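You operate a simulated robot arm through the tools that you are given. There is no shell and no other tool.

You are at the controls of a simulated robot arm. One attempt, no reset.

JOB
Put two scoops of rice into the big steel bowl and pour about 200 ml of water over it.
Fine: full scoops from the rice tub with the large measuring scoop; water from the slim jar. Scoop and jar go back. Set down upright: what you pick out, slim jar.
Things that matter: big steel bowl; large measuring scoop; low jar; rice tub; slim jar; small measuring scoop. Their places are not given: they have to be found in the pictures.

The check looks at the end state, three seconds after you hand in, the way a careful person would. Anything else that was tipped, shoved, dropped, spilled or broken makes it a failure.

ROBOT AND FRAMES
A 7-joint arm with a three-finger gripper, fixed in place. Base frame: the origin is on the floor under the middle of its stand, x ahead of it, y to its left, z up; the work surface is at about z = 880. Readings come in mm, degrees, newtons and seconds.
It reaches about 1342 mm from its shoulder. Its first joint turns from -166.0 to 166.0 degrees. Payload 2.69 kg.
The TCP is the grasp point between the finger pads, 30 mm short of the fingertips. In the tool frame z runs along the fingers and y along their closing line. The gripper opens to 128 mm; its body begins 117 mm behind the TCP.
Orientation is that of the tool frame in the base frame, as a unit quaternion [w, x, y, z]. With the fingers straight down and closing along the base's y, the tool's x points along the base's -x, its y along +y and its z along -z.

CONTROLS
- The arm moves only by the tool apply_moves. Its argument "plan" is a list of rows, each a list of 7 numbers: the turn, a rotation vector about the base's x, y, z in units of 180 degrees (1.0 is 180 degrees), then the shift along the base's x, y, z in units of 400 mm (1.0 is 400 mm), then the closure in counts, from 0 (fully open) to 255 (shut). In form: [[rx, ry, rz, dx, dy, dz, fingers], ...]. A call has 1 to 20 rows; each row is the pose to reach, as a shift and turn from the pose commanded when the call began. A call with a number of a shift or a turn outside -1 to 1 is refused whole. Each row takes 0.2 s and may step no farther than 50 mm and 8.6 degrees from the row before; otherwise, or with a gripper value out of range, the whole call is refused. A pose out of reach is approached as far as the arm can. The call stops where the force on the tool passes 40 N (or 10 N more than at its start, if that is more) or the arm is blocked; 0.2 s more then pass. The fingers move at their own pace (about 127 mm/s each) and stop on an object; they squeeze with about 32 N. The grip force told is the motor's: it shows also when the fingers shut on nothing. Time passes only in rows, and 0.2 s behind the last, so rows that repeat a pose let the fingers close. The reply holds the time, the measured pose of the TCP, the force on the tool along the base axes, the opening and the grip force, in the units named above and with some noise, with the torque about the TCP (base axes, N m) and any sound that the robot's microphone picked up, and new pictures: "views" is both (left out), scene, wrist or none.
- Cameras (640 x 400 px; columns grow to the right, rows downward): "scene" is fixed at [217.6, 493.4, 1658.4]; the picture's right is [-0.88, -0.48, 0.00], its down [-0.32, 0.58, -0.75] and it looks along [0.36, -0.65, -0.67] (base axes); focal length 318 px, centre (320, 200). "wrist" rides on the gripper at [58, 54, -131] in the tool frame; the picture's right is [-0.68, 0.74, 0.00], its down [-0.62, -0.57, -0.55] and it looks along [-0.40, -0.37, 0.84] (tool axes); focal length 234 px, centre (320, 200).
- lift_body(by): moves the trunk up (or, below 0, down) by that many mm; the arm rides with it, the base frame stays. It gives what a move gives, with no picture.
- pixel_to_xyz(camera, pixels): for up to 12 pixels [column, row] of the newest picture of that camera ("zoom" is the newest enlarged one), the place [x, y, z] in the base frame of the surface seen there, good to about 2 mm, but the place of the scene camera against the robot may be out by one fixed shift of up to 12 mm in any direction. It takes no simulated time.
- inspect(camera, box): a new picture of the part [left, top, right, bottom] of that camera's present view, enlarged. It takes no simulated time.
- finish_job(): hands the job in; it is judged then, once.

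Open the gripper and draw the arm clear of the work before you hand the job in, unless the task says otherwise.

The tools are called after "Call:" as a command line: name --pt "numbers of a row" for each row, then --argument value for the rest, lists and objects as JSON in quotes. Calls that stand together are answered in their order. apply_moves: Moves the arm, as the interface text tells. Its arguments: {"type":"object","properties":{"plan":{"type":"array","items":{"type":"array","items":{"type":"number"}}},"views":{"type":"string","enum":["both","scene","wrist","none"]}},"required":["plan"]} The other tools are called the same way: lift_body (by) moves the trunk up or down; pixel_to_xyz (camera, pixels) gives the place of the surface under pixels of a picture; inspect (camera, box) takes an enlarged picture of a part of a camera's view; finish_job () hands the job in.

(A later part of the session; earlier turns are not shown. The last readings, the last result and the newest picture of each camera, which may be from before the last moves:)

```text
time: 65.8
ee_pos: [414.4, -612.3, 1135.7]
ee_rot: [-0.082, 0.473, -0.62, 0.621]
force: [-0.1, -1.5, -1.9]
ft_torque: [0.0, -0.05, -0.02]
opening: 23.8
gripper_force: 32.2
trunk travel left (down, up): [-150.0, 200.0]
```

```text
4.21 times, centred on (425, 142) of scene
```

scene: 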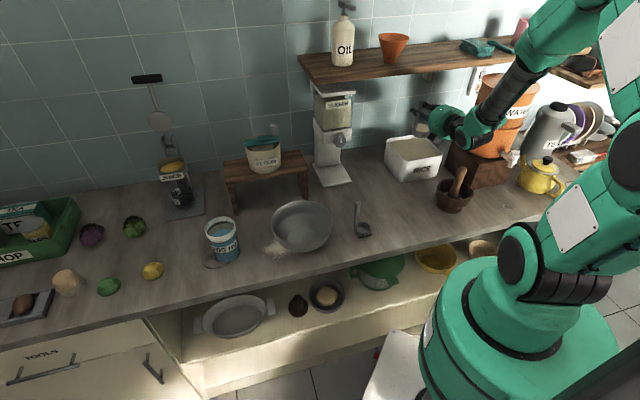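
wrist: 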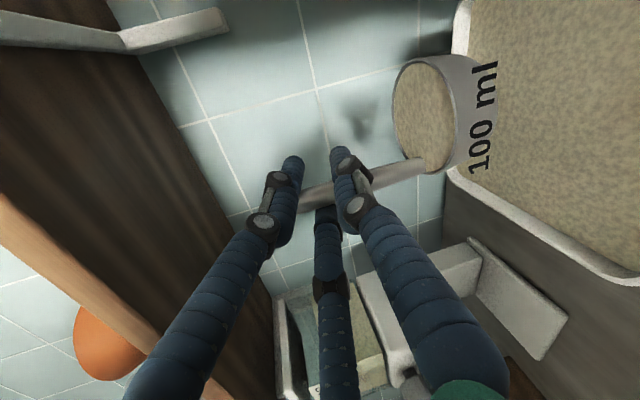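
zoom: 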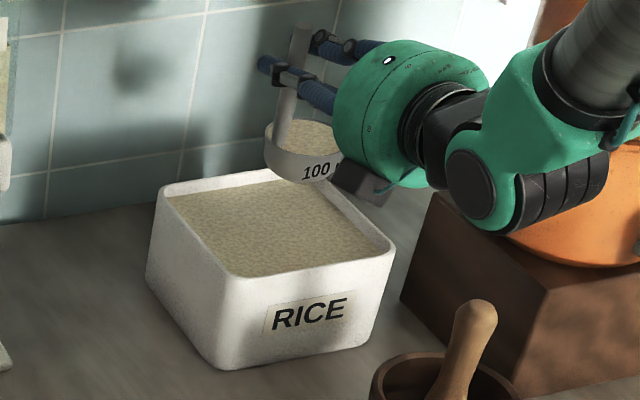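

The scoop is level full and nothing spilled; the tub and pestle are undisturbed. I'll carry it slowly toward the bowl in two gentle legs.

Call:
apply_moves --pt "0 0 0 0.0047 0.0137 0 255" --pt "0 0 0 0.0165 0.0478 0 255" --pt "0 0 0 0.0354 0.1025 0 255" --pt "0 0 0 0.059 0.1708 0 255" --pt "0 0 0 0.0826 0.2391 0 255" --pt "0 0 0 0.1062 0.3074 0 255" --pt "0 0 0 0.1298 0.3757 0 255" --pt "0 0 0 0.1534 0.444 0 255" --pt "0 0 0 0.177 0.5123 0 255" --pt "0 0 0 0.2006 0.5806 0 255" --pt "0 0 0 0.2218 0.642 0 255" --pt "0 0 0 0.236 0.683 0 255" --views "none"

Call:
apply_moves --pt "0 0 0 0.0047 0.0137 0 255" --pt "0 0 0 0.0165 0.0478 0 255" --pt "0 0 0 0.0354 0.1025 0 255" --pt "0 0 0 0.059 0.1708 0 255" --pt "0 0 0 0.0826 0.2391 0 255" --pt "0 0 0 0.1062 0.3074 0 255" --pt "0 0 0 0.1298 0.3757 0 255" --pt "0 0 0 0.1534 0.444 0 255" --pt "0 0 0 0.177 0.5123 0 255" --pt "0 0 0 0.2006 0.5806 0 255" --pt "0 0 0 0.2218 0.642 0 255" --pt "0 0 0 0.236 0.683 0 255" --pt "0 0 0 0.236 0.683 0 255" --views "both"

```text
time: 68.4
ee_pos: [509.0, -338.9, 1135.0]
ee_rot: [-0.081, 0.473, -0.619, 0.621]
force: [-0.2, 0.5, -0.7]
ft_torque: [0.01, -0.01, 0.01]
opening: 24.1
gripper_force: 31.5
trunk travel left (down, up): [-150.0, 200.0]
```

```text
time: 71.2
ee_pos: [604.5, -65.1, 1134.5]
ee_rot: [-0.082, 0.473, -0.619, 0.621]
force: [0.5, -0.1, -0.9]
ft_torque: [0.04, -0.04, -0.01]
opening: 23.9
gripper_force: 32.4
trunk travel left (down, up): [-150.0, 200.0]
```

scene: 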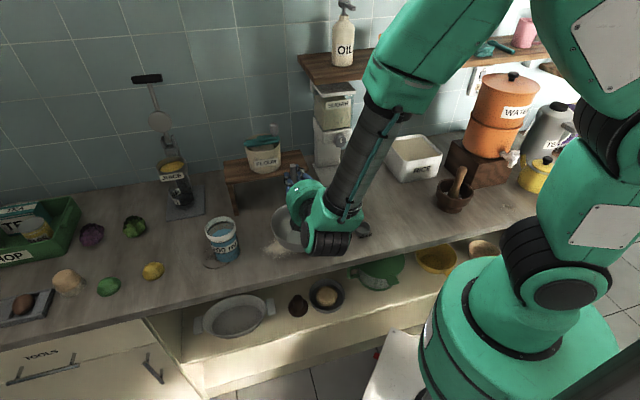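
wrist: 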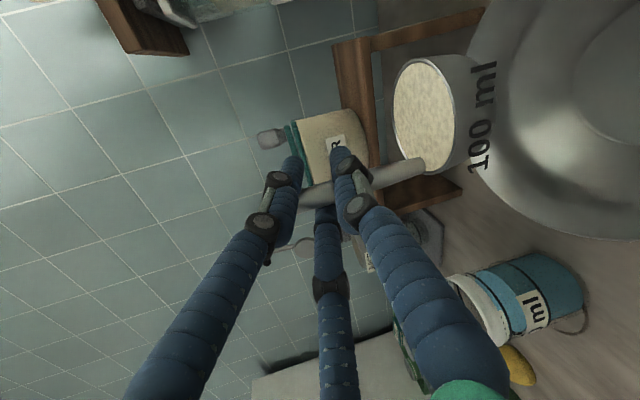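

The full scoop is over the bowl, with the TCP at u≈381, n≈473. I'll pour with a smooth 120° roll, keeping the lip over the bowl's centre about 60 mm above the rim.

Call:
apply_moves --pt "0.02357 -0.02357 0 0 0 -0.0075 255" --pt "0.04714 -0.04714 0 0 0 -0.015 255" --pt "0.07071 -0.07071 0 0 0 -0.0225 255" --pt "0.09428 -0.09428 0 0 0 -0.03 255" --pt "0.11785 -0.11785 0 0 0 -0.0388 255" --pt "0.14142 -0.14142 0 -0.0035 -0.0035 -0.0463 255" --pt "0.16499 -0.16499 0 -0.0209 -0.0209 -0.0468 255" --pt "0.18856 -0.18856 0 -0.0382 -0.0382 -0.0498 255" --pt "0.21213 -0.21213 0 -0.0552 -0.0552 -0.0553 255" --pt "0.2357 -0.2357 0 -0.0716 -0.0716 -0.0633 255" --pt "0.25927 -0.25927 0 -0.0873 -0.0873 -0.0735 255" --pt "0.28284 -0.28284 0 -0.1024 -0.1024 -0.0863 255" --pt "0.30641 -0.30641 0 -0.1161 -0.1161 -0.101 255" --pt "0.32998 -0.32998 0 -0.1289 -0.1289 -0.1178 255" --pt "0.35355 -0.35355 0 -0.1404 -0.1404 -0.1363 255" --pt "0.37712 -0.37712 0 -0.1504 -0.1504 -0.1565 255" --pt "0.40069 -0.40069 0 -0.1587 -0.1587 -0.178 255" --pt "0.42426 -0.42426 0 -0.1656 -0.1656 -0.2005 255" --pt "0.44783 -0.44783 0 -0.1708 -0.1708 -0.224 255" --pt "0.4714 -0.4714 0 -0.1741 -0.1741 -0.2483 255" --views "both"

Call:
inspect --camera "scene" --box '[250, 160, 400, 290]'

```text
time: 75.4
ee_pos: [534.7, -135.6, 1035.7]
ee_rot: [0.71, 0.195, 0.64, -0.22]
force: [0.5, 0.3, -1.4]
ft_torque: [-0.05, 0.06, 0.0]
opening: 23.6
gripper_force: 32.2
trunk travel left (down, up): [-150.0, 200.0]
```

scene: 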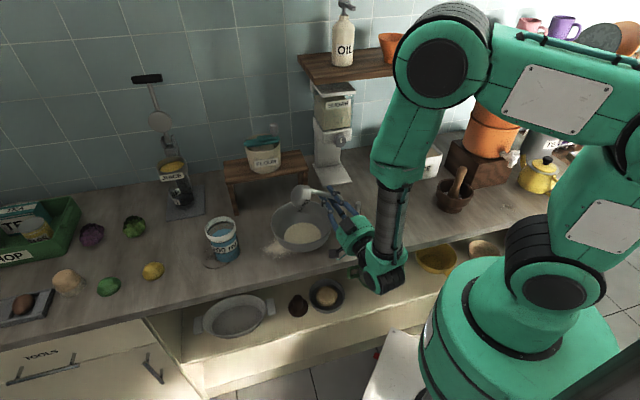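
wrist: 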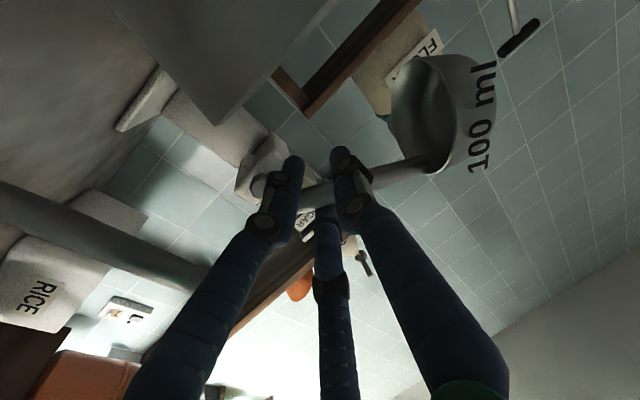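

```text
3.08 times, centred on (325, 225) of scene
```

zoom: 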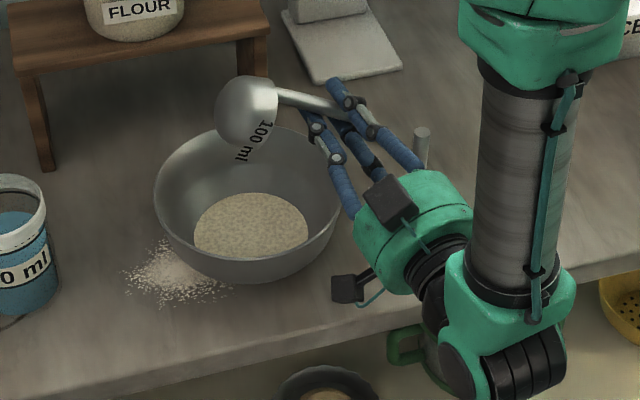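

The rice has landed in the bowl, and the pale specks at (270,248) were there from the start. I'll check that the cup is empty in the wrist view.

Call:
inspect --camera "wrist" --box '[360, 30, 530, 200]'

Call:
inspect --camera "wrist" --box '[0, 140, 260, 320]'

```text
2.35 times, centred on (445, 115) of wrist
```

zoom: 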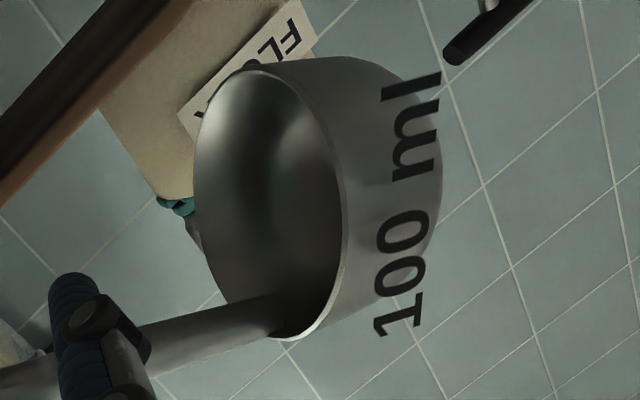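

```text
2.22 times, centred on (130, 230) of wrist
```

zoom: 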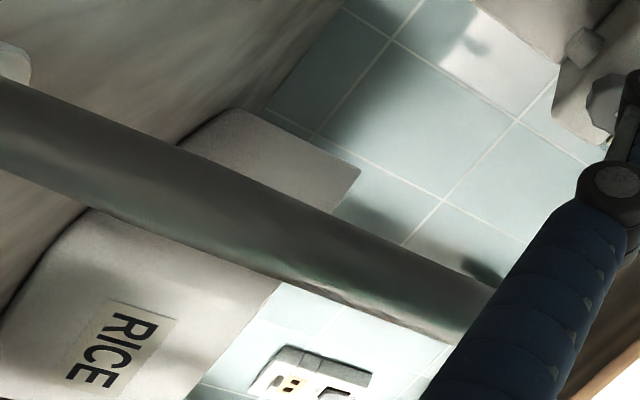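

The cup is empty. Reversing the pour path to bring the scoop upright again.

Call:
apply_moves --pt "-0.02357 0.02357 0 0.0033 0.0033 0.0243 255" --pt "-0.04714 0.04714 0 0.0085 0.0085 0.0478 255" --pt "-0.07071 0.07071 0 0.0154 0.0154 0.0703 255" --pt "-0.09428 0.09428 0 0.0237 0.0237 0.0918 255" --pt "-0.11785 0.11785 0 0.0337 0.0337 0.112 255" --pt "-0.14142 0.14142 0 0.0452 0.0452 0.1305 255" --pt "-0.16499 0.16499 0 0.058 0.058 0.1473 255" --pt "-0.18856 0.18856 0 0.0717 0.0717 0.162 255" --pt "-0.21213 0.21213 0 0.0868 0.0868 0.1748 255" --pt "-0.2357 0.2357 0 0.1025 0.1025 0.185 255" --pt "-0.25927 0.25927 0 0.1189 0.1189 0.193 255" --pt "-0.28284 0.28284 0 0.1359 0.1359 0.1985 255" --pt "-0.30641 0.30641 0 0.1532 0.1532 0.2015 255" --pt "-0.32998 0.32998 0 0.1706 0.1706 0.202 255" --pt "-0.35355 0.35355 0 0.1741 0.1741 0.2095 255" --pt "-0.37712 0.37712 0 0.1741 0.1741 0.2183 255" --pt "-0.40069 0.40069 0 0.1741 0.1741 0.2258 255" --pt "-0.42426 0.42426 0 0.1741 0.1741 0.2333 255" --pt "-0.44783 0.44783 0 0.1741 0.1741 0.2408 255" --pt "-0.4714 0.4714 0 0.1741 0.1741 0.2483 255" --views "both"

```text
time: 79.6
ee_pos: [602.2, -64.7, 1135.6]
ee_rot: [-0.081, 0.473, -0.619, 0.621]
force: [0.4, -0.3, -0.8]
ft_torque: [0.0, 0.03, 0.03]
opening: 23.9
gripper_force: 31.7
trunk travel left (down, up): [-150.0, 200.0]
```

scene: 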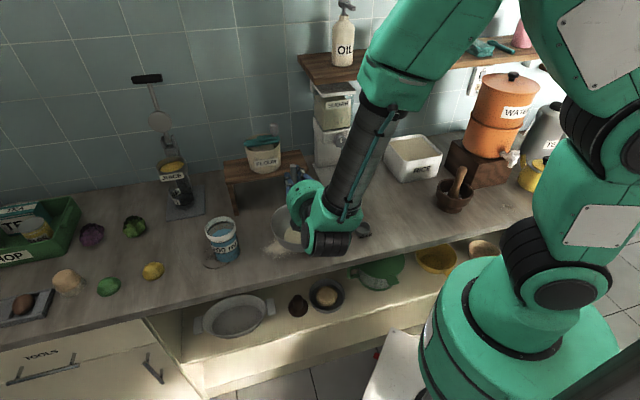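
wrist: 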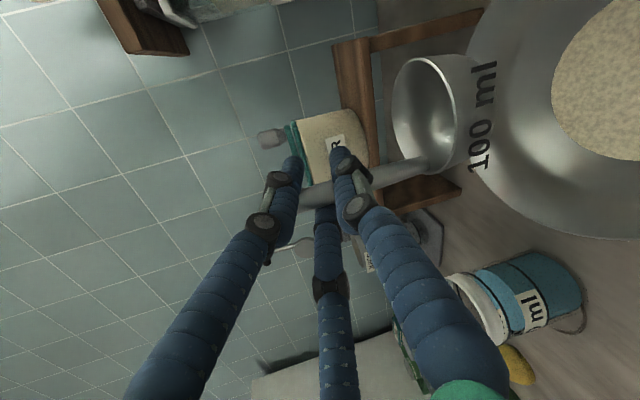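

Scoop upright and empty, with rice in the bowl at (610,90) of the wrist view. Going back to the tub for the second scoop.

Call:
apply_moves --pt "0 0 0 -0.02 -0.054 0 255" --pt "0 0 0 -0.055 -0.149 0 255" --pt "0 0 0 -0.095 -0.257 0 255" --pt "0 0 0 -0.135 -0.366 0 255" --pt "0 0 0 -0.175 -0.474 0 255" --pt "0 0 0 -0.215 -0.582 0 255" --pt "0 0 0 -0.247 -0.669 0 255" --pt "0 0 0 -0.264 -0.7148 0 255" --views "none"

Call:
apply_moves --pt "0 0 0 -0.02 -0.054 0 255" --pt "0 0 0 -0.055 -0.149 0 255" --pt "0 0 0 -0.095 -0.257 0 255" --pt "0 0 0 -0.135 -0.366 0 255" --pt "0 0 0 -0.175 -0.474 0 255" --pt "0 0 0 -0.215 -0.582 0 255" --pt "0 0 0 -0.247 -0.669 0 255" --pt "0 0 0 -0.264 -0.7148 0 255" --pt "0 0 0 -0.264 -0.7148 0 255" --views "both"

Call:
pixel_to_xyz --camera "wrist" --pixels '[[560, 150], [520, 60], [600, 200], [480, 180], [540, 30], [600, 80]]'

```text
time: 81.4
ee_pos: [499.3, -349.3, 1132.9]
ee_rot: [-0.082, 0.473, -0.62, 0.621]
force: [0.7, 0.5, -1.7]
ft_torque: [0.01, -0.03, -0.05]
opening: 23.8
gripper_force: 32.0
trunk travel left (down, up): [-150.0, 200.0]
```

```text
time: 83.4
ee_pos: [391.7, -636.7, 1133.2]
ee_rot: [-0.082, 0.474, -0.619, 0.621]
force: [1.0, -1.3, -1.2]
ft_torque: [0.01, -0.01, 0.01]
opening: 23.5
gripper_force: 32.2
trunk travel left (down, up): [-150.0, 200.0]
```

scene: 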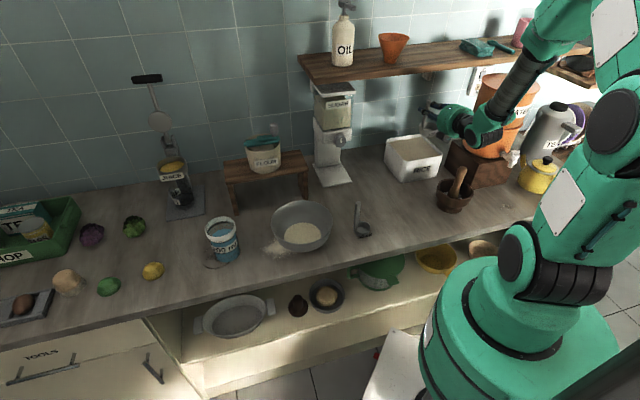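
wrist: 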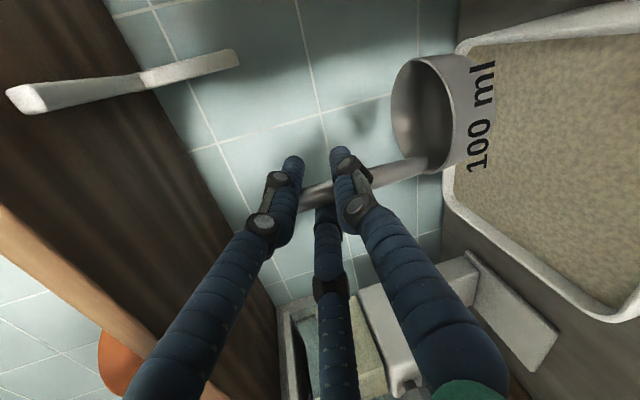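

```text
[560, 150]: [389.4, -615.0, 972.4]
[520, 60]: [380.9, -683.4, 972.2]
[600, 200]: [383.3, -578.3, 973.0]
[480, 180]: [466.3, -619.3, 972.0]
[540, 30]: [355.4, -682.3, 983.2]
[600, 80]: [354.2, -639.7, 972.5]
```

The rice surface has dropped to z≈972.4, about 100 ml taken. Repeating the stroke: tilt 45°, lower to TCP z≈1045, the same height that cleared the pestle before.

Call:
apply_moves --pt "0.02946 -0.02946 0 0 0 0 255" --pt "0.05893 -0.05893 0 0 0 0 255" --pt "0.08839 -0.08839 0 0 0 0 255" --pt "0.11785 -0.11785 0 0 0 0 255" --pt "0.14732 -0.14732 0 0 0 0 255" --pt "0.17678 -0.17678 0 0 0 0 255" --pt "0.17678 -0.17678 0 0 0 -0.04 255" --pt "0.17678 -0.17678 0 0 0 -0.08 255" --pt "0.17678 -0.17678 0 0 0 -0.12 255" --pt "0.17678 -0.17678 0 0 0 -0.16 255" --pt "0.17678 -0.17678 0 0 0 -0.195 255" --pt "0.17678 -0.17678 0 0 0 -0.2215 255" --views "scene"

Call:
inspect --camera "scene" --box '[390, 110, 510, 220]'

```text
time: 86.0
ee_pos: [393.9, -637.7, 1047.2]
ee_rot: [0.372, -0.246, 0.718, -0.534]
force: [0.1, -0.3, -1.1]
ft_torque: [-0.04, 0.02, -0.03]
opening: 23.6
gripper_force: 31.8
trunk travel left (down, up): [-150.0, 200.0]
```

scene: 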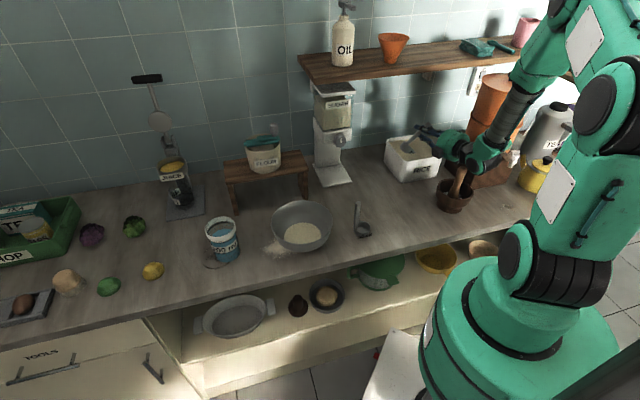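

```text
3.64 times, centred on (450, 165) of scene
```

zoom: 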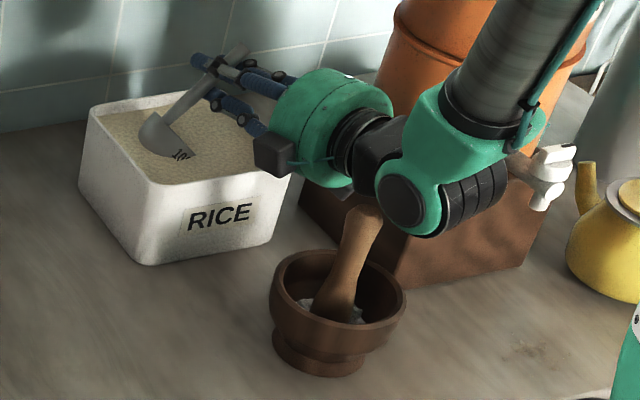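

The pestle still stands clear. Now rolling upright while sliding +u and sinking 10 mm in the second half, when the wrist is off the pestle.

Call:
apply_moves --pt "-0.01964 0.01964 0 0 0 0 255" --pt "-0.04321 0.04321 0 0.0035 0.0035 0 255" --pt "-0.06678 0.06678 0 0.0106 0.0106 0 255" --pt "-0.09036 0.09036 0 0.0194 0.0194 -0.004 255" --pt "-0.11393 0.11393 0 0.03 0.03 -0.01 255" --pt "-0.1375 0.1375 0 0.0407 0.0407 -0.016 255" --pt "-0.16107 0.16107 0 0.0513 0.0513 -0.022 255" --pt "-0.17678 0.17678 0 0.0601 0.0601 -0.025 255" --pt "-0.17678 0.17678 0 0.0601 0.0601 -0.025 255" --views "scene"

Call:
inspect --camera "scene" --box '[390, 110, 510, 220]'

```text
time: 88.0
ee_pos: [417.0, -612.3, 1037.6]
ee_rot: [-0.082, 0.473, -0.619, 0.621]
force: [-0.1, 0.2, -1.5]
ft_torque: [0.02, -0.01, -0.02]
opening: 23.7
gripper_force: 32.1
trunk travel left (down, up): [-150.0, 200.0]
```

scene: 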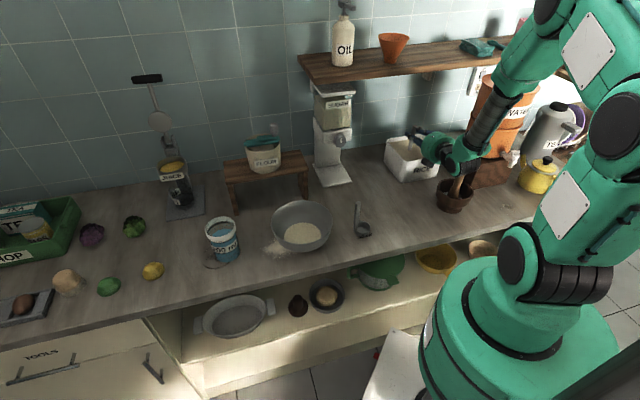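

```text
3.64 times, centred on (450, 165) of scene
```

zoom: 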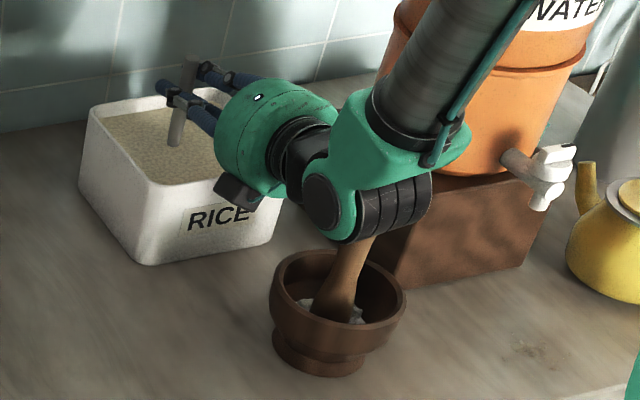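

Mortar and tub are unchanged. Lifting the second scoop straight up.

Call:
apply_moves --pt "0 0 0 0 0 0.02 255" --pt "0 0 0 0 0 0.05 255" --pt "0 0 0 0 0 0.08 255" --pt "0 0 0 0 0 0.11 255" --pt "0 0 0 0 0 0.14 255" --pt "0 0 0 0 0 0.17 255" --pt "0 0 0 0 0 0.2 255" --pt "0 0 0 0 0 0.225 255" --pt "0 0 0 0 0 0.243 255" --views "both"

Call:
inspect --camera "wrist" --box '[340, 0, 640, 220]'

Call:
inspect --camera "scene" --box '[390, 110, 510, 220]'

```text
time: 90.0
ee_pos: [416.1, -613.2, 1132.1]
ee_rot: [-0.082, 0.473, -0.619, 0.622]
force: [0.0, 0.5, -2.2]
ft_torque: [0.02, -0.02, 0.0]
opening: 24.0
gripper_force: 32.4
trunk travel left (down, up): [-150.0, 200.0]
```

scene: 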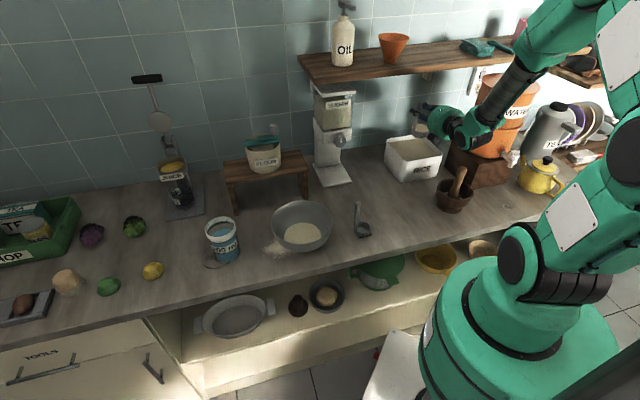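
wrist: 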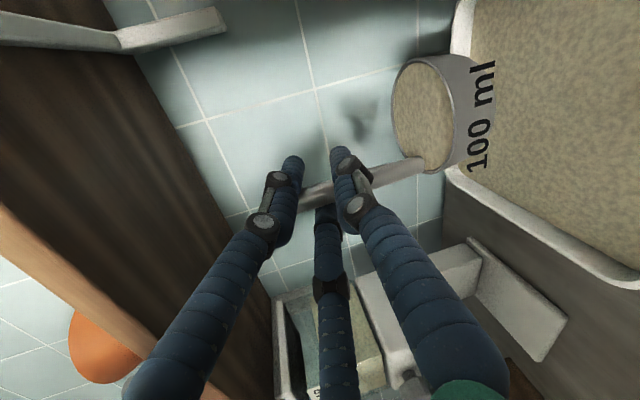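

```text
1.82 times, centred on (490, 110) of wrist
```

zoom: 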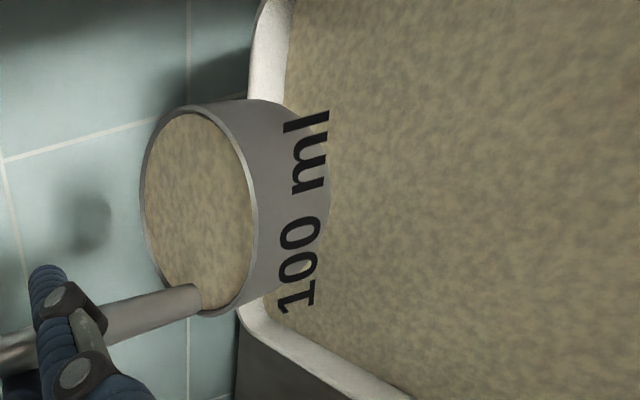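

```text
3.64 times, centred on (450, 165) of scene
```

zoom: 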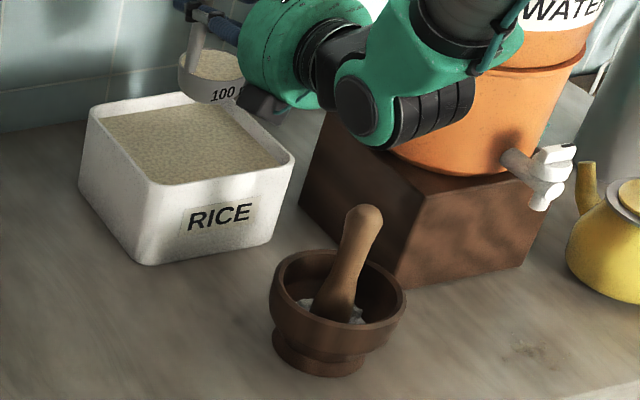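

The second scoop is level full. Carrying it gently to the bowl in two legs, as before.

Call:
apply_moves --pt "0 0 0 0.0047 0.0137 0 255" --pt "0 0 0 0.0165 0.0478 0 255" --pt "0 0 0 0.0354 0.1025 0 255" --pt "0 0 0 0.059 0.1708 0 255" --pt "0 0 0 0.0826 0.2391 0 255" --pt "0 0 0 0.1062 0.3074 0 255" --pt "0 0 0 0.1298 0.3757 0 255" --pt "0 0 0 0.1534 0.444 0 255" --pt "0 0 0 0.177 0.5123 0 255" --pt "0 0 0 0.2006 0.5806 0 255" --pt "0 0 0 0.2218 0.642 0 255" --pt "0 0 0 0.2343 0.6853 0 255" --views "none"

Call:
apply_moves --pt "0 0 0 0.0047 0.0137 0 255" --pt "0 0 0 0.0165 0.0478 0 255" --pt "0 0 0 0.0354 0.1025 0 255" --pt "0 0 0 0.059 0.1708 0 255" --pt "0 0 0 0.0826 0.2391 0 255" --pt "0 0 0 0.1062 0.3074 0 255" --pt "0 0 0 0.1298 0.3757 0 255" --pt "0 0 0 0.1534 0.444 0 255" --pt "0 0 0 0.177 0.5123 0 255" --pt "0 0 0 0.2006 0.5806 0 255" --pt "0 0 0 0.2218 0.642 0 255" --pt "0 0 0 0.2343 0.6853 0.004 255" --pt "0 0 0 0.2343 0.6853 0.004 255" --views "both"

```text
time: 92.6
ee_pos: [511.0, -338.9, 1134.5]
ee_rot: [-0.083, 0.473, -0.619, 0.621]
force: [0.3, 0.4, -1.3]
ft_torque: [0.02, 0.02, 0.06]
opening: 24.0
gripper_force: 31.7
trunk travel left (down, up): [-150.0, 200.0]
```

```text
time: 95.4
ee_pos: [603.3, -62.7, 1134.8]
ee_rot: [-0.083, 0.473, -0.619, 0.622]
force: [0.0, 0.6, -1.8]
ft_torque: [0.03, -0.01, 0.0]
opening: 24.1
gripper_force: 32.0
trunk travel left (down, up): [-150.0, 200.0]
```

scene: 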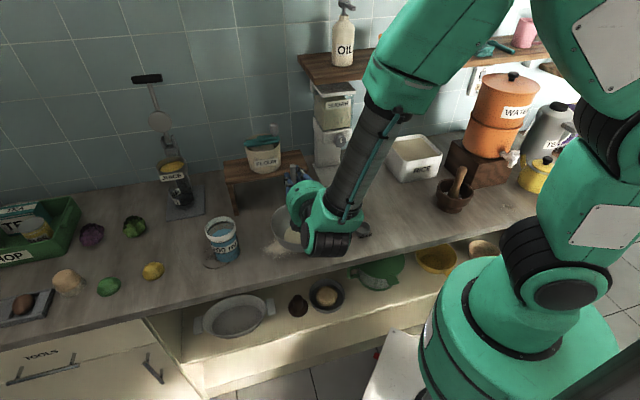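
wrist: 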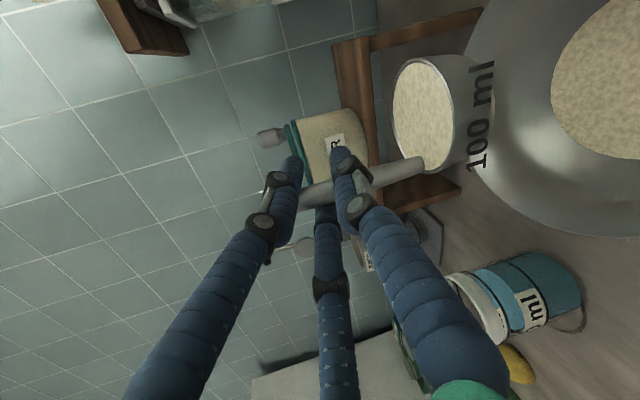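

Same start pose as the first pour, with a full cup over the bowl. Repeating the pour.

Call:
apply_moves --pt "0.02357 -0.02357 0 0 0 -0.0075 255" --pt "0.04714 -0.04714 0 0 0 -0.015 255" --pt "0.07071 -0.07071 0 0 0 -0.0225 255" --pt "0.09428 -0.09428 0 0 0 -0.03 255" --pt "0.11785 -0.11785 0 0 0 -0.0388 255" --pt "0.14142 -0.14142 0 -0.0035 -0.0035 -0.0463 255" --pt "0.16499 -0.16499 0 -0.0209 -0.0209 -0.0468 255" --pt "0.18856 -0.18856 0 -0.0382 -0.0382 -0.0498 255" --pt "0.21213 -0.21213 0 -0.0552 -0.0552 -0.0553 255" --pt "0.2357 -0.2357 0 -0.0716 -0.0716 -0.0633 255" --pt "0.25927 -0.25927 0 -0.0873 -0.0873 -0.0735 255" --pt "0.28284 -0.28284 0 -0.1024 -0.1024 -0.0863 255" --pt "0.30641 -0.30641 0 -0.1161 -0.1161 -0.101 255" --pt "0.32998 -0.32998 0 -0.1289 -0.1289 -0.1178 255" --pt "0.35355 -0.35355 0 -0.1404 -0.1404 -0.1363 255" --pt "0.37712 -0.37712 0 -0.1504 -0.1504 -0.1565 255" --pt "0.40069 -0.40069 0 -0.1587 -0.1587 -0.178 255" --pt "0.42426 -0.42426 0 -0.1656 -0.1656 -0.2005 255" --pt "0.44783 -0.44783 0 -0.1708 -0.1708 -0.224 255" --pt "0.4714 -0.4714 0 -0.1741 -0.1741 -0.2483 255" --views "both"

Call:
inspect --camera "scene" --box '[250, 160, 400, 290]'

Call:
inspect --camera "wrist" --box '[360, 30, 530, 200]'

```text
time: 99.6
ee_pos: [533.7, -135.5, 1035.8]
ee_rot: [0.71, 0.196, 0.639, -0.222]
force: [0.2, -0.8, -1.6]
ft_torque: [-0.04, 0.04, -0.04]
opening: 23.6
gripper_force: 32.3
trunk travel left (down, up): [-150.0, 200.0]
```

scene: 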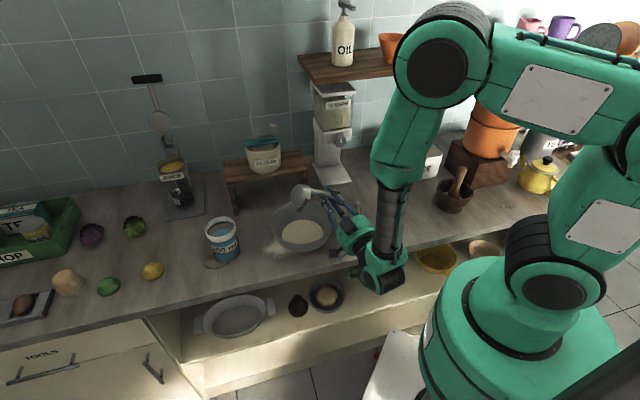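
wrist: 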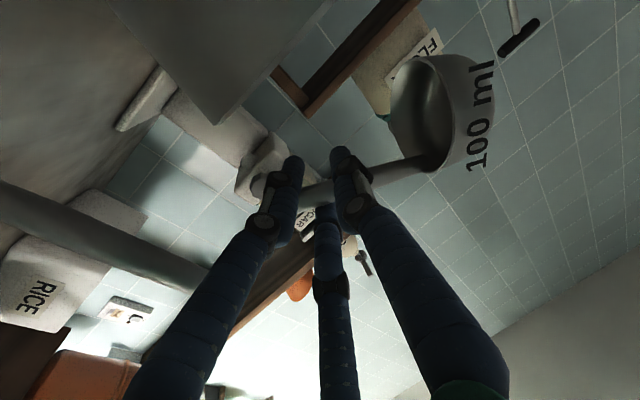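

```text
3.08 times, centred on (325, 225) of scene
```

zoom: 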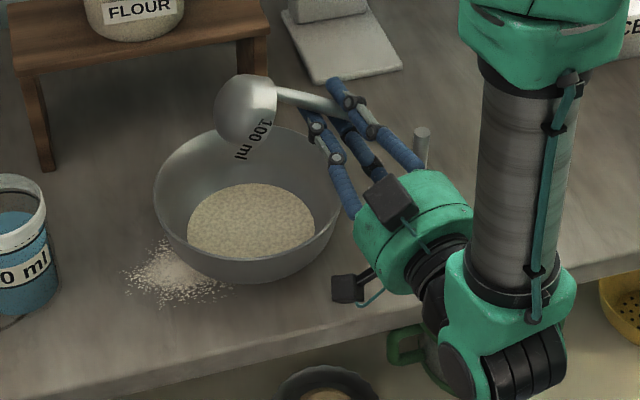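

```text
2.35 times, centred on (445, 115) of wrist
```

zoom: 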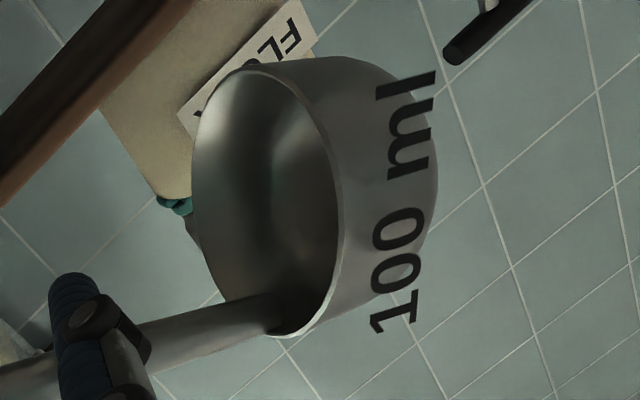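

Both scoops are in the bowl and the cup is empty. Reversing to upright to take the scoop back.

Call:
apply_moves --pt "-0.02357 0.02357 0 0.0033 0.0033 0.0243 255" --pt "-0.04714 0.04714 0 0.0085 0.0085 0.0478 255" --pt "-0.07071 0.07071 0 0.0154 0.0154 0.0703 255" --pt "-0.09428 0.09428 0 0.0237 0.0237 0.0918 255" --pt "-0.11785 0.11785 0 0.0337 0.0337 0.112 255" --pt "-0.14142 0.14142 0 0.0452 0.0452 0.1305 255" --pt "-0.16499 0.16499 0 0.058 0.058 0.1473 255" --pt "-0.18856 0.18856 0 0.0717 0.0717 0.162 255" --pt "-0.21213 0.21213 0 0.0868 0.0868 0.1748 255" --pt "-0.2357 0.2357 0 0.1025 0.1025 0.185 255" --pt "-0.25927 0.25927 0 0.1189 0.1189 0.193 255" --pt "-0.28284 0.28284 0 0.1359 0.1359 0.1985 255" --pt "-0.30641 0.30641 0 0.1532 0.1532 0.2015 255" --pt "-0.32998 0.32998 0 0.1706 0.1706 0.202 255" --pt "-0.35355 0.35355 0 0.1741 0.1741 0.2095 255" --pt "-0.37712 0.37712 0 0.1741 0.1741 0.2183 255" --pt "-0.40069 0.40069 0 0.1741 0.1741 0.2258 255" --pt "-0.42426 0.42426 0 0.1741 0.1741 0.2333 255" --pt "-0.44783 0.44783 0 0.1741 0.1741 0.2408 255" --pt "-0.4714 0.4714 0 0.1741 0.1741 0.2483 255" --views "none"

```text
time: 103.8
ee_pos: [603.0, -65.8, 1135.0]
ee_rot: [-0.081, 0.474, -0.618, 0.622]
force: [-0.4, 0.6, -0.8]
ft_torque: [0.02, 0.01, 0.03]
opening: 24.0
gripper_force: 32.0
trunk travel left (down, up): [-150.0, 200.0]
```

Moving back above the scoop's original spot at (480,-355).

Call:
apply_moves --pt "0 0 0 -0.02 -0.047 0 255" --pt "0 0 0 -0.06 -0.141 0 255" --pt "0 0 0 -0.105 -0.247 0 255" --pt "0 0 0 -0.15 -0.353 0 255" --pt "0 0 0 -0.195 -0.459 0 255" --pt "0 0 0 -0.24 -0.564 0 255" --pt "0 0 0 -0.28 -0.658 0 255" --pt "0 0 0 -0.3 -0.705 0 255" --pt "0 0 0 -0.3075 -0.723 0 255" --pt "0 0 0 -0.3075 -0.723 0 255" --views "both"

```text
time: 106.0
ee_pos: [480.5, -353.3, 1136.3]
ee_rot: [-0.082, 0.472, -0.62, 0.622]
force: [-0.3, 0.3, -0.2]
ft_torque: [0.0, -0.03, 0.02]
opening: 23.8
gripper_force: 31.7
trunk travel left (down, up): [-150.0, 200.0]
```

scene: 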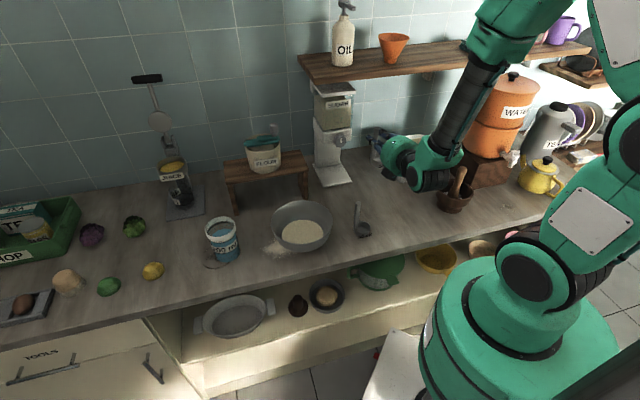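
wrist: 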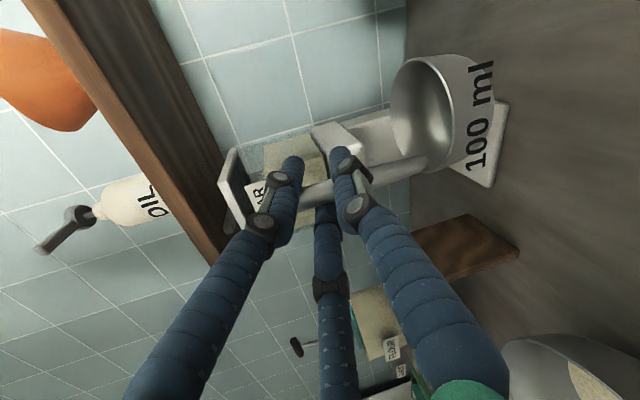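

Lowering to about 5 mm above the counter at the original spot.

Call:
apply_moves --pt "0 0 0 0 -0.003 -0.08 255" --pt "0 0 0 0 -0.003 -0.17 255" --pt "0 0 0 0 -0.003 -0.26 255" --pt "0 0 0 0 -0.003 -0.32 255" --pt "0 0 0 0 -0.003 -0.345 255" --pt "0 0 0 0 -0.003 -0.355 255" --pt "0 0 0 0 -0.003 -0.355 255" --views "wrist"

Call:
inspect --camera "wrist" --box '[360, 20, 540, 200]'

```text
time: 107.6
ee_pos: [480.9, -355.6, 994.3]
ee_rot: [-0.082, 0.473, -0.619, 0.622]
force: [0.1, 0.0, -1.3]
ft_torque: [0.04, -0.04, -0.02]
opening: 23.7
gripper_force: 32.2
trunk travel left (down, up): [-150.0, 200.0]
```

wrist: 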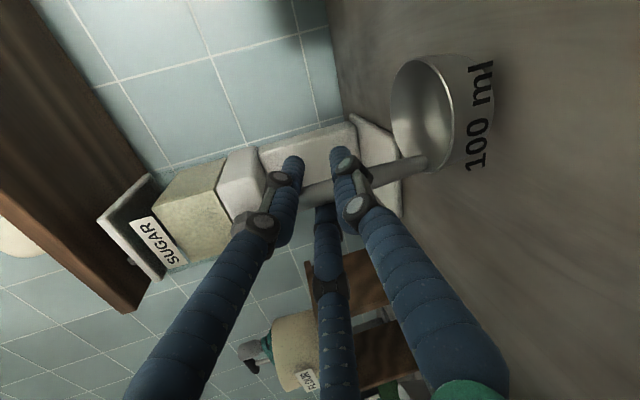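

```text
2.22 times, centred on (450, 110) of wrist
```

zoom: 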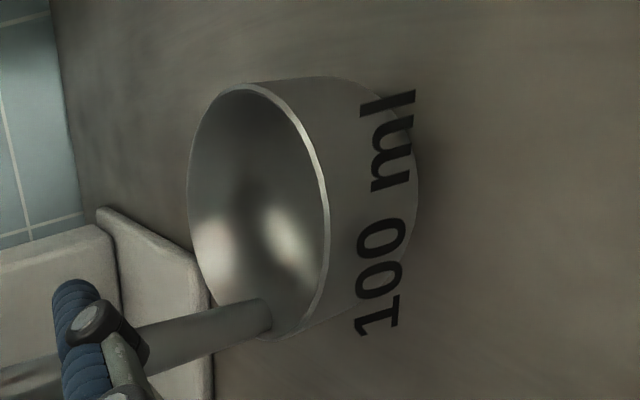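

Measuring the cup rim in this zoom to check it is level before touching down.

Call:
pixel_to_xyz --camera "zoom" --pixels '[[248, 88], [262, 89], [300, 125], [322, 170], [327, 220], [320, 270], [295, 330], [192, 165], [215, 105], [192, 210], [225, 310], [395, 330]]'

```text
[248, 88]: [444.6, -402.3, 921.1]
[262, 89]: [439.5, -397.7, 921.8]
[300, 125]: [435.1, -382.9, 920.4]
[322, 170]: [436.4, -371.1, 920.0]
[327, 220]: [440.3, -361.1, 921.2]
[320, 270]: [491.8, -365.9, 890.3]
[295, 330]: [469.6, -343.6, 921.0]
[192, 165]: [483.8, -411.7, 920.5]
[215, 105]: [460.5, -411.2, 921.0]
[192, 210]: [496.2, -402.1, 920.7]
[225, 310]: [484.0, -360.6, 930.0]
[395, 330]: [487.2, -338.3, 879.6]
```

The rim is level (z≈921 all round) and the grip height is unchanged. Setting it down the last 5.5 mm gently.

Call:
apply_moves --pt "0 0 0 0 0 -0.005 255" --pt "0 0 0 0 0 -0.01 255" --pt "0 0 0 0 0 -0.0135 255" --pt "0 0 0 0 0 -0.0135 255" --views "none"

```text
time: 108.6
ee_pos: [481.5, -355.4, 989.2]
ee_rot: [-0.083, 0.473, -0.618, 0.622]
force: [0.7, 0.9, 5.3]
ft_torque: [0.04, 0.1, -0.04]
opening: 23.6
gripper_force: 31.7
trunk travel left (down, up): [-150.0, 200.0]
```

Contact felt: +5.3 N at z 989. Opening the fingers to 70 mm.

Call:
apply_moves --pt "0 0 0 0 0 0.0005 230" --pt "0 0 0 0 0 0.001 180" --pt "0 0 0 0 0 0.001 116" --pt "0 0 0 0 0 0.001 116" --pt "0 0 0 0 0 0.001 116" --views "both"

Call:
pixel_to_xyz --camera "wrist" --pixels '[[268, 205], [300, 203], [350, 190], [375, 182], [430, 60], [395, 90], [455, 110]]'

```text
time: 109.8
ee_pos: [481.3, -355.2, 988.6]
ee_rot: [-0.081, 0.473, -0.619, 0.621]
force: [-1.2, 0.9, -0.1]
ft_torque: [0.03, 0.02, 0.01]
opening: 69.5
gripper_force: 0.0
trunk travel left (down, up): [-150.0, 200.0]
```

scene: 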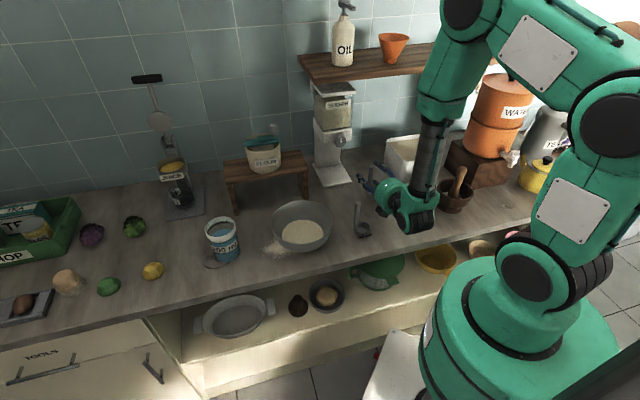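
wrist: 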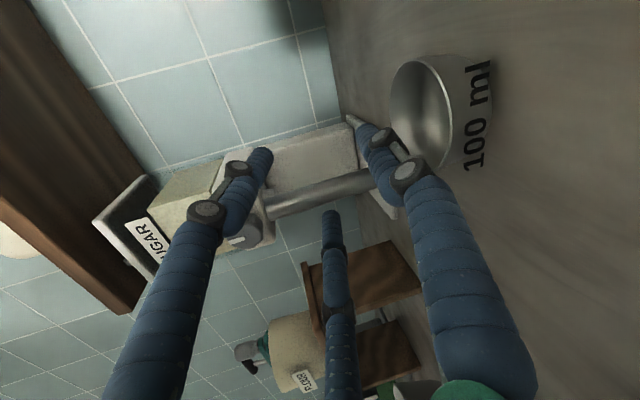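

```text
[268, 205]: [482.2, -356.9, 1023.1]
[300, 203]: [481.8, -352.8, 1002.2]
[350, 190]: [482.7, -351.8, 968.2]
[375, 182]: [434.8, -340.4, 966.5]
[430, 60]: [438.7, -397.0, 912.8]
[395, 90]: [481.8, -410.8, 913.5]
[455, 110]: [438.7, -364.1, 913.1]
```

The scoop stands upright at its spot. Raising the open fingers straight up off the handle.

Call:
apply_moves --pt "0 0 0 0 0 0.04 116" --pt "0 0 0 0 0 0.12 116" --pt "0 0 0 0 0 0.22 116" --pt "0 0 0 0 0 0.32 116" --pt "0 0 0 0 0 0.36 116" --views "both"

Call:
inspect --camera "scene" --box '[320, 150, 440, 250]'

```text
time: 111.0
ee_pos: [480.9, -354.5, 1132.5]
ee_rot: [-0.082, 0.473, -0.619, 0.621]
force: [-0.6, 0.5, 0.6]
ft_torque: [0.01, 0.0, 0.0]
opening: 69.7
gripper_force: 0.0
trunk travel left (down, up): [-150.0, 200.0]
```

scene: 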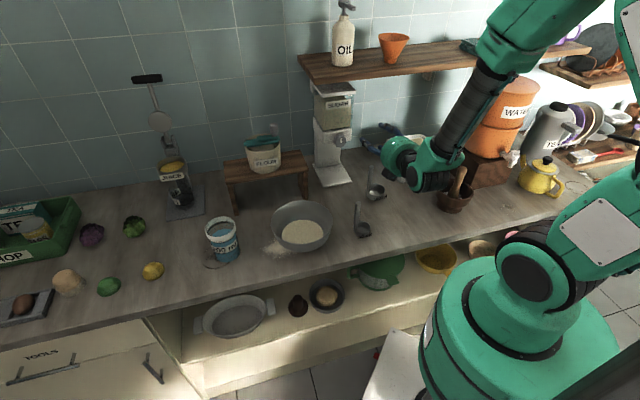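
wrist: 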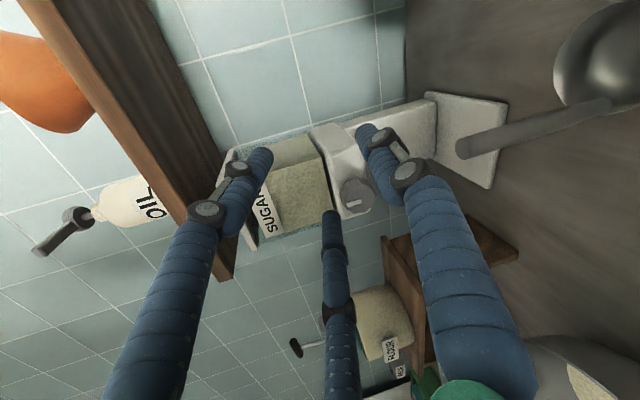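

```text
4.00 times, centred on (380, 200) of scene
```

zoom: 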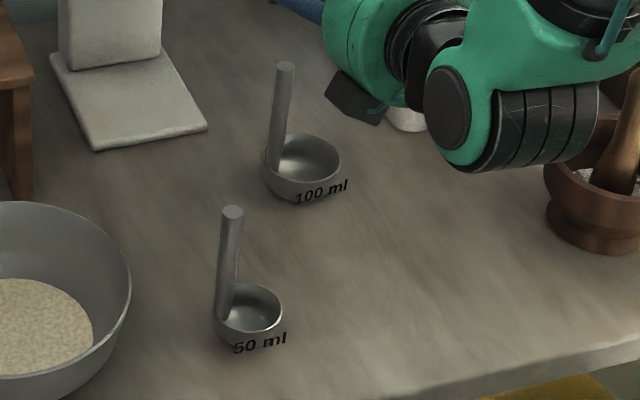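

Both scoops stand correctly. Now for the jar I need the fingers pointing down in the arm's original posture. I'll move to the open area near (451,-100) and rise there.

Call:
apply_moves --pt "0 0 0 -0.01 0.09 0.017 0" --pt "0 0 0 -0.021 0.18 0.034 0" --pt "0 0 0 -0.032 0.27 0.051 0" --pt "0 0 0 -0.043 0.36 0.068 0" --pt "0 0 0 -0.054 0.45 0.085 0" --pt "0 0 0 -0.065 0.54 0.102 0" --pt "0 0 0 -0.075 0.636 0.119 0" --pt "0 0 0 -0.075 0.636 0.119 0" --views "scene"

```text
time: 112.8
ee_pos: [449.2, -98.9, 1178.8]
ee_rot: [-0.082, 0.472, -0.619, 0.622]
force: [-0.1, 0.1, 0.0]
ft_torque: [0.01, 0.01, 0.04]
opening: 127.9
gripper_force: 0.0
trunk travel left (down, up): [-150.0, 200.0]
```

scene: 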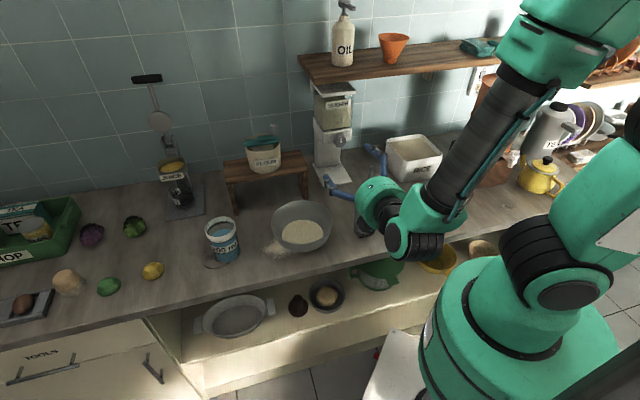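

z=1179 is fine here. I'll rotate the fingers to straight down (78° about +u) at this spot.

Call:
apply_moves --pt "0.03064 0.03064 0 0 0 0.01 0" --pt "0.06128 0.06128 0 0 0 0.02 0" --pt "0.09192 0.09192 0 0 0 0.03 0" --pt "0.12256 0.12256 0 0 0 0.04 0" --pt "0.1532 0.1532 0 0 0 0.05 0" --pt "0.18384 0.18384 0 0 0 0.06 0" --pt "0.21448 0.21448 0 0 0 0.07 0" --pt "0.24512 0.24512 0 0 0 0.08 0" --pt "0.27576 0.27576 0 0 0 0.09 0" --pt "0.3064 0.3064 0 0 0 0.1 0" --views "scene"

```text
time: 115.0
ee_pos: [379.8, -94.1, 904.6]
ee_rot: [0.01, -0.607, 0.793, -0.047]
force: [0.0, -0.3, 0.1]
ft_torque: [0.09, 0.0, -0.04]
opening: 128.0
gripper_force: 0.0
out of reach, approached as far as the arm can: row 4, 5, 6, 7, 8, 9, 10
trunk travel left (down, up): [-150.0, 200.0]
```

scene: 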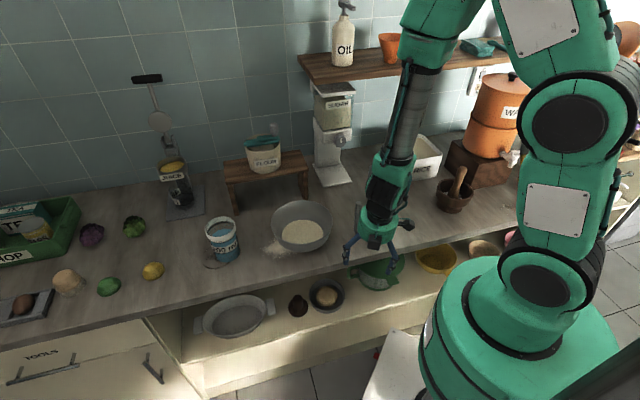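

Tilting down ran out of reach and the hand sank to z≈905 just in front of the counter edge, with no contact force. I'll raise the trunk to lift it straight up safely.

Call:
lift_body --by 120

```text
time: 116.5
ee_pos: [379.1, -94.9, 1025.1]
ee_rot: [0.009, -0.607, 0.793, -0.047]
force: [-0.5, 0.3, -0.5]
ft_torque: [0.02, -0.02, -0.04]
opening: 127.6
gripper_force: 0.1
trunk travel left (down, up): [-270.0, 80.0]
```

Call:
lift_body --by 70

Call:
apply_moves --pt "0 0 0 0 0 0 0" --views "both"

Call:
inspect --camera "scene" --box '[280, 150, 480, 290]'

```text
time: 117.6
ee_pos: [378.5, -94.5, 1095.1]
ee_rot: [0.009, -0.607, 0.793, -0.047]
force: [0.8, 0.4, -0.6]
ft_torque: [-0.02, 0.02, -0.01]
opening: 128.0
gripper_force: 0.0
trunk travel left (down, up): [-340.0, 10.0]
```

```text
time: 118.0
ee_pos: [379.2, -95.0, 1095.2]
ee_rot: [0.009, -0.607, 0.793, -0.048]
force: [-0.3, -0.4, -0.5]
ft_torque: [0.01, -0.01, 0.01]
opening: 128.1
gripper_force: 0.1
trunk travel left (down, up): [-340.0, 10.0]
```

scene: 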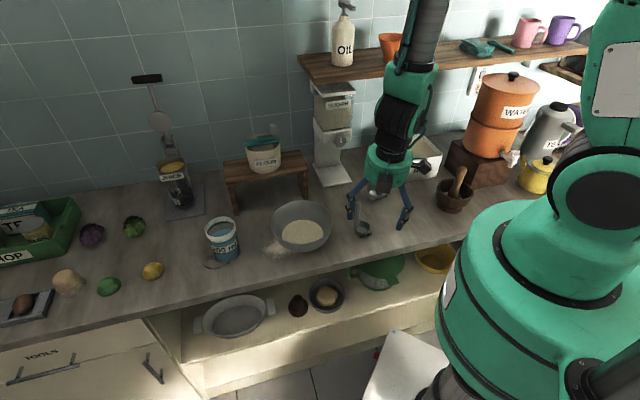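
wrist: 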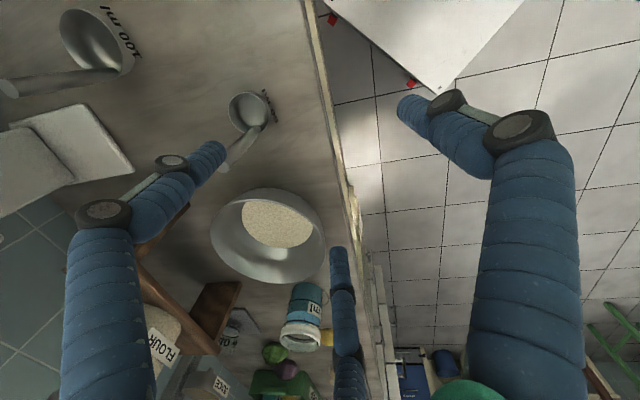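

```text
2.86 times, centred on (380, 220) of scene
```

zoom: 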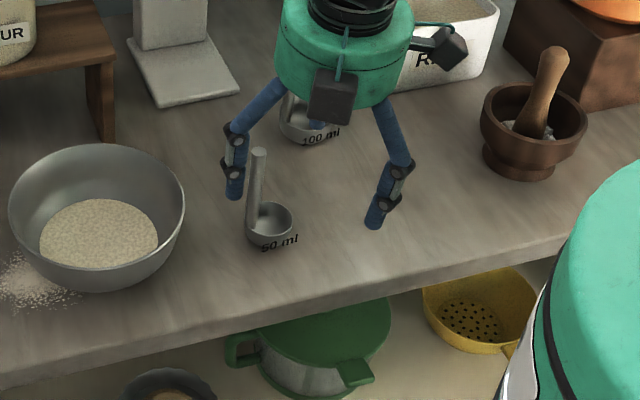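

Everything is still standing. With the tool aligned with the forearm here, I'll unwind the yaw toward its original value in small steps, moving slightly away from the counter, and watch for reach warnings.

Call:
apply_moves --pt "0 0 0 -0.025 0.025 0 0" --pt "0 0 0 -0.05 0.05 0 0" --pt "0 0 -0.04 -0.05 0.05 0 0" --pt "0 0 -0.08 -0.05 0.05 0 0" --views "none"

```text
time: 119.0
ee_pos: [358.3, -75.4, 1094.3]
ee_rot: [0.003, -0.502, 0.863, -0.048]
force: [-0.2, -0.2, 0.2]
ft_torque: [0.02, 0.02, -0.03]
opening: 127.9
gripper_force: 0.0
trunk travel left (down, up): [-340.0, 10.0]
```

Good, no reach warning. Continuing the yaw by -60° more.

Call:
apply_moves --pt "0 0 -0.04 0 0 0 0" --pt "0 0 -0.08 0 0 0 0" --pt "0 0 -0.12 0 0 0 0" --pt "0 0 -0.16 0 0 0 0" --views "none"

```text
time: 120.0
ee_pos: [359.7, -74.1, 1094.5]
ee_rot: [-0.009, -0.271, 0.961, -0.049]
force: [-0.6, 0.2, -0.6]
ft_torque: [0.01, -0.01, -0.05]
opening: 127.9
gripper_force: 0.2
trunk travel left (down, up): [-340.0, 10.0]
```

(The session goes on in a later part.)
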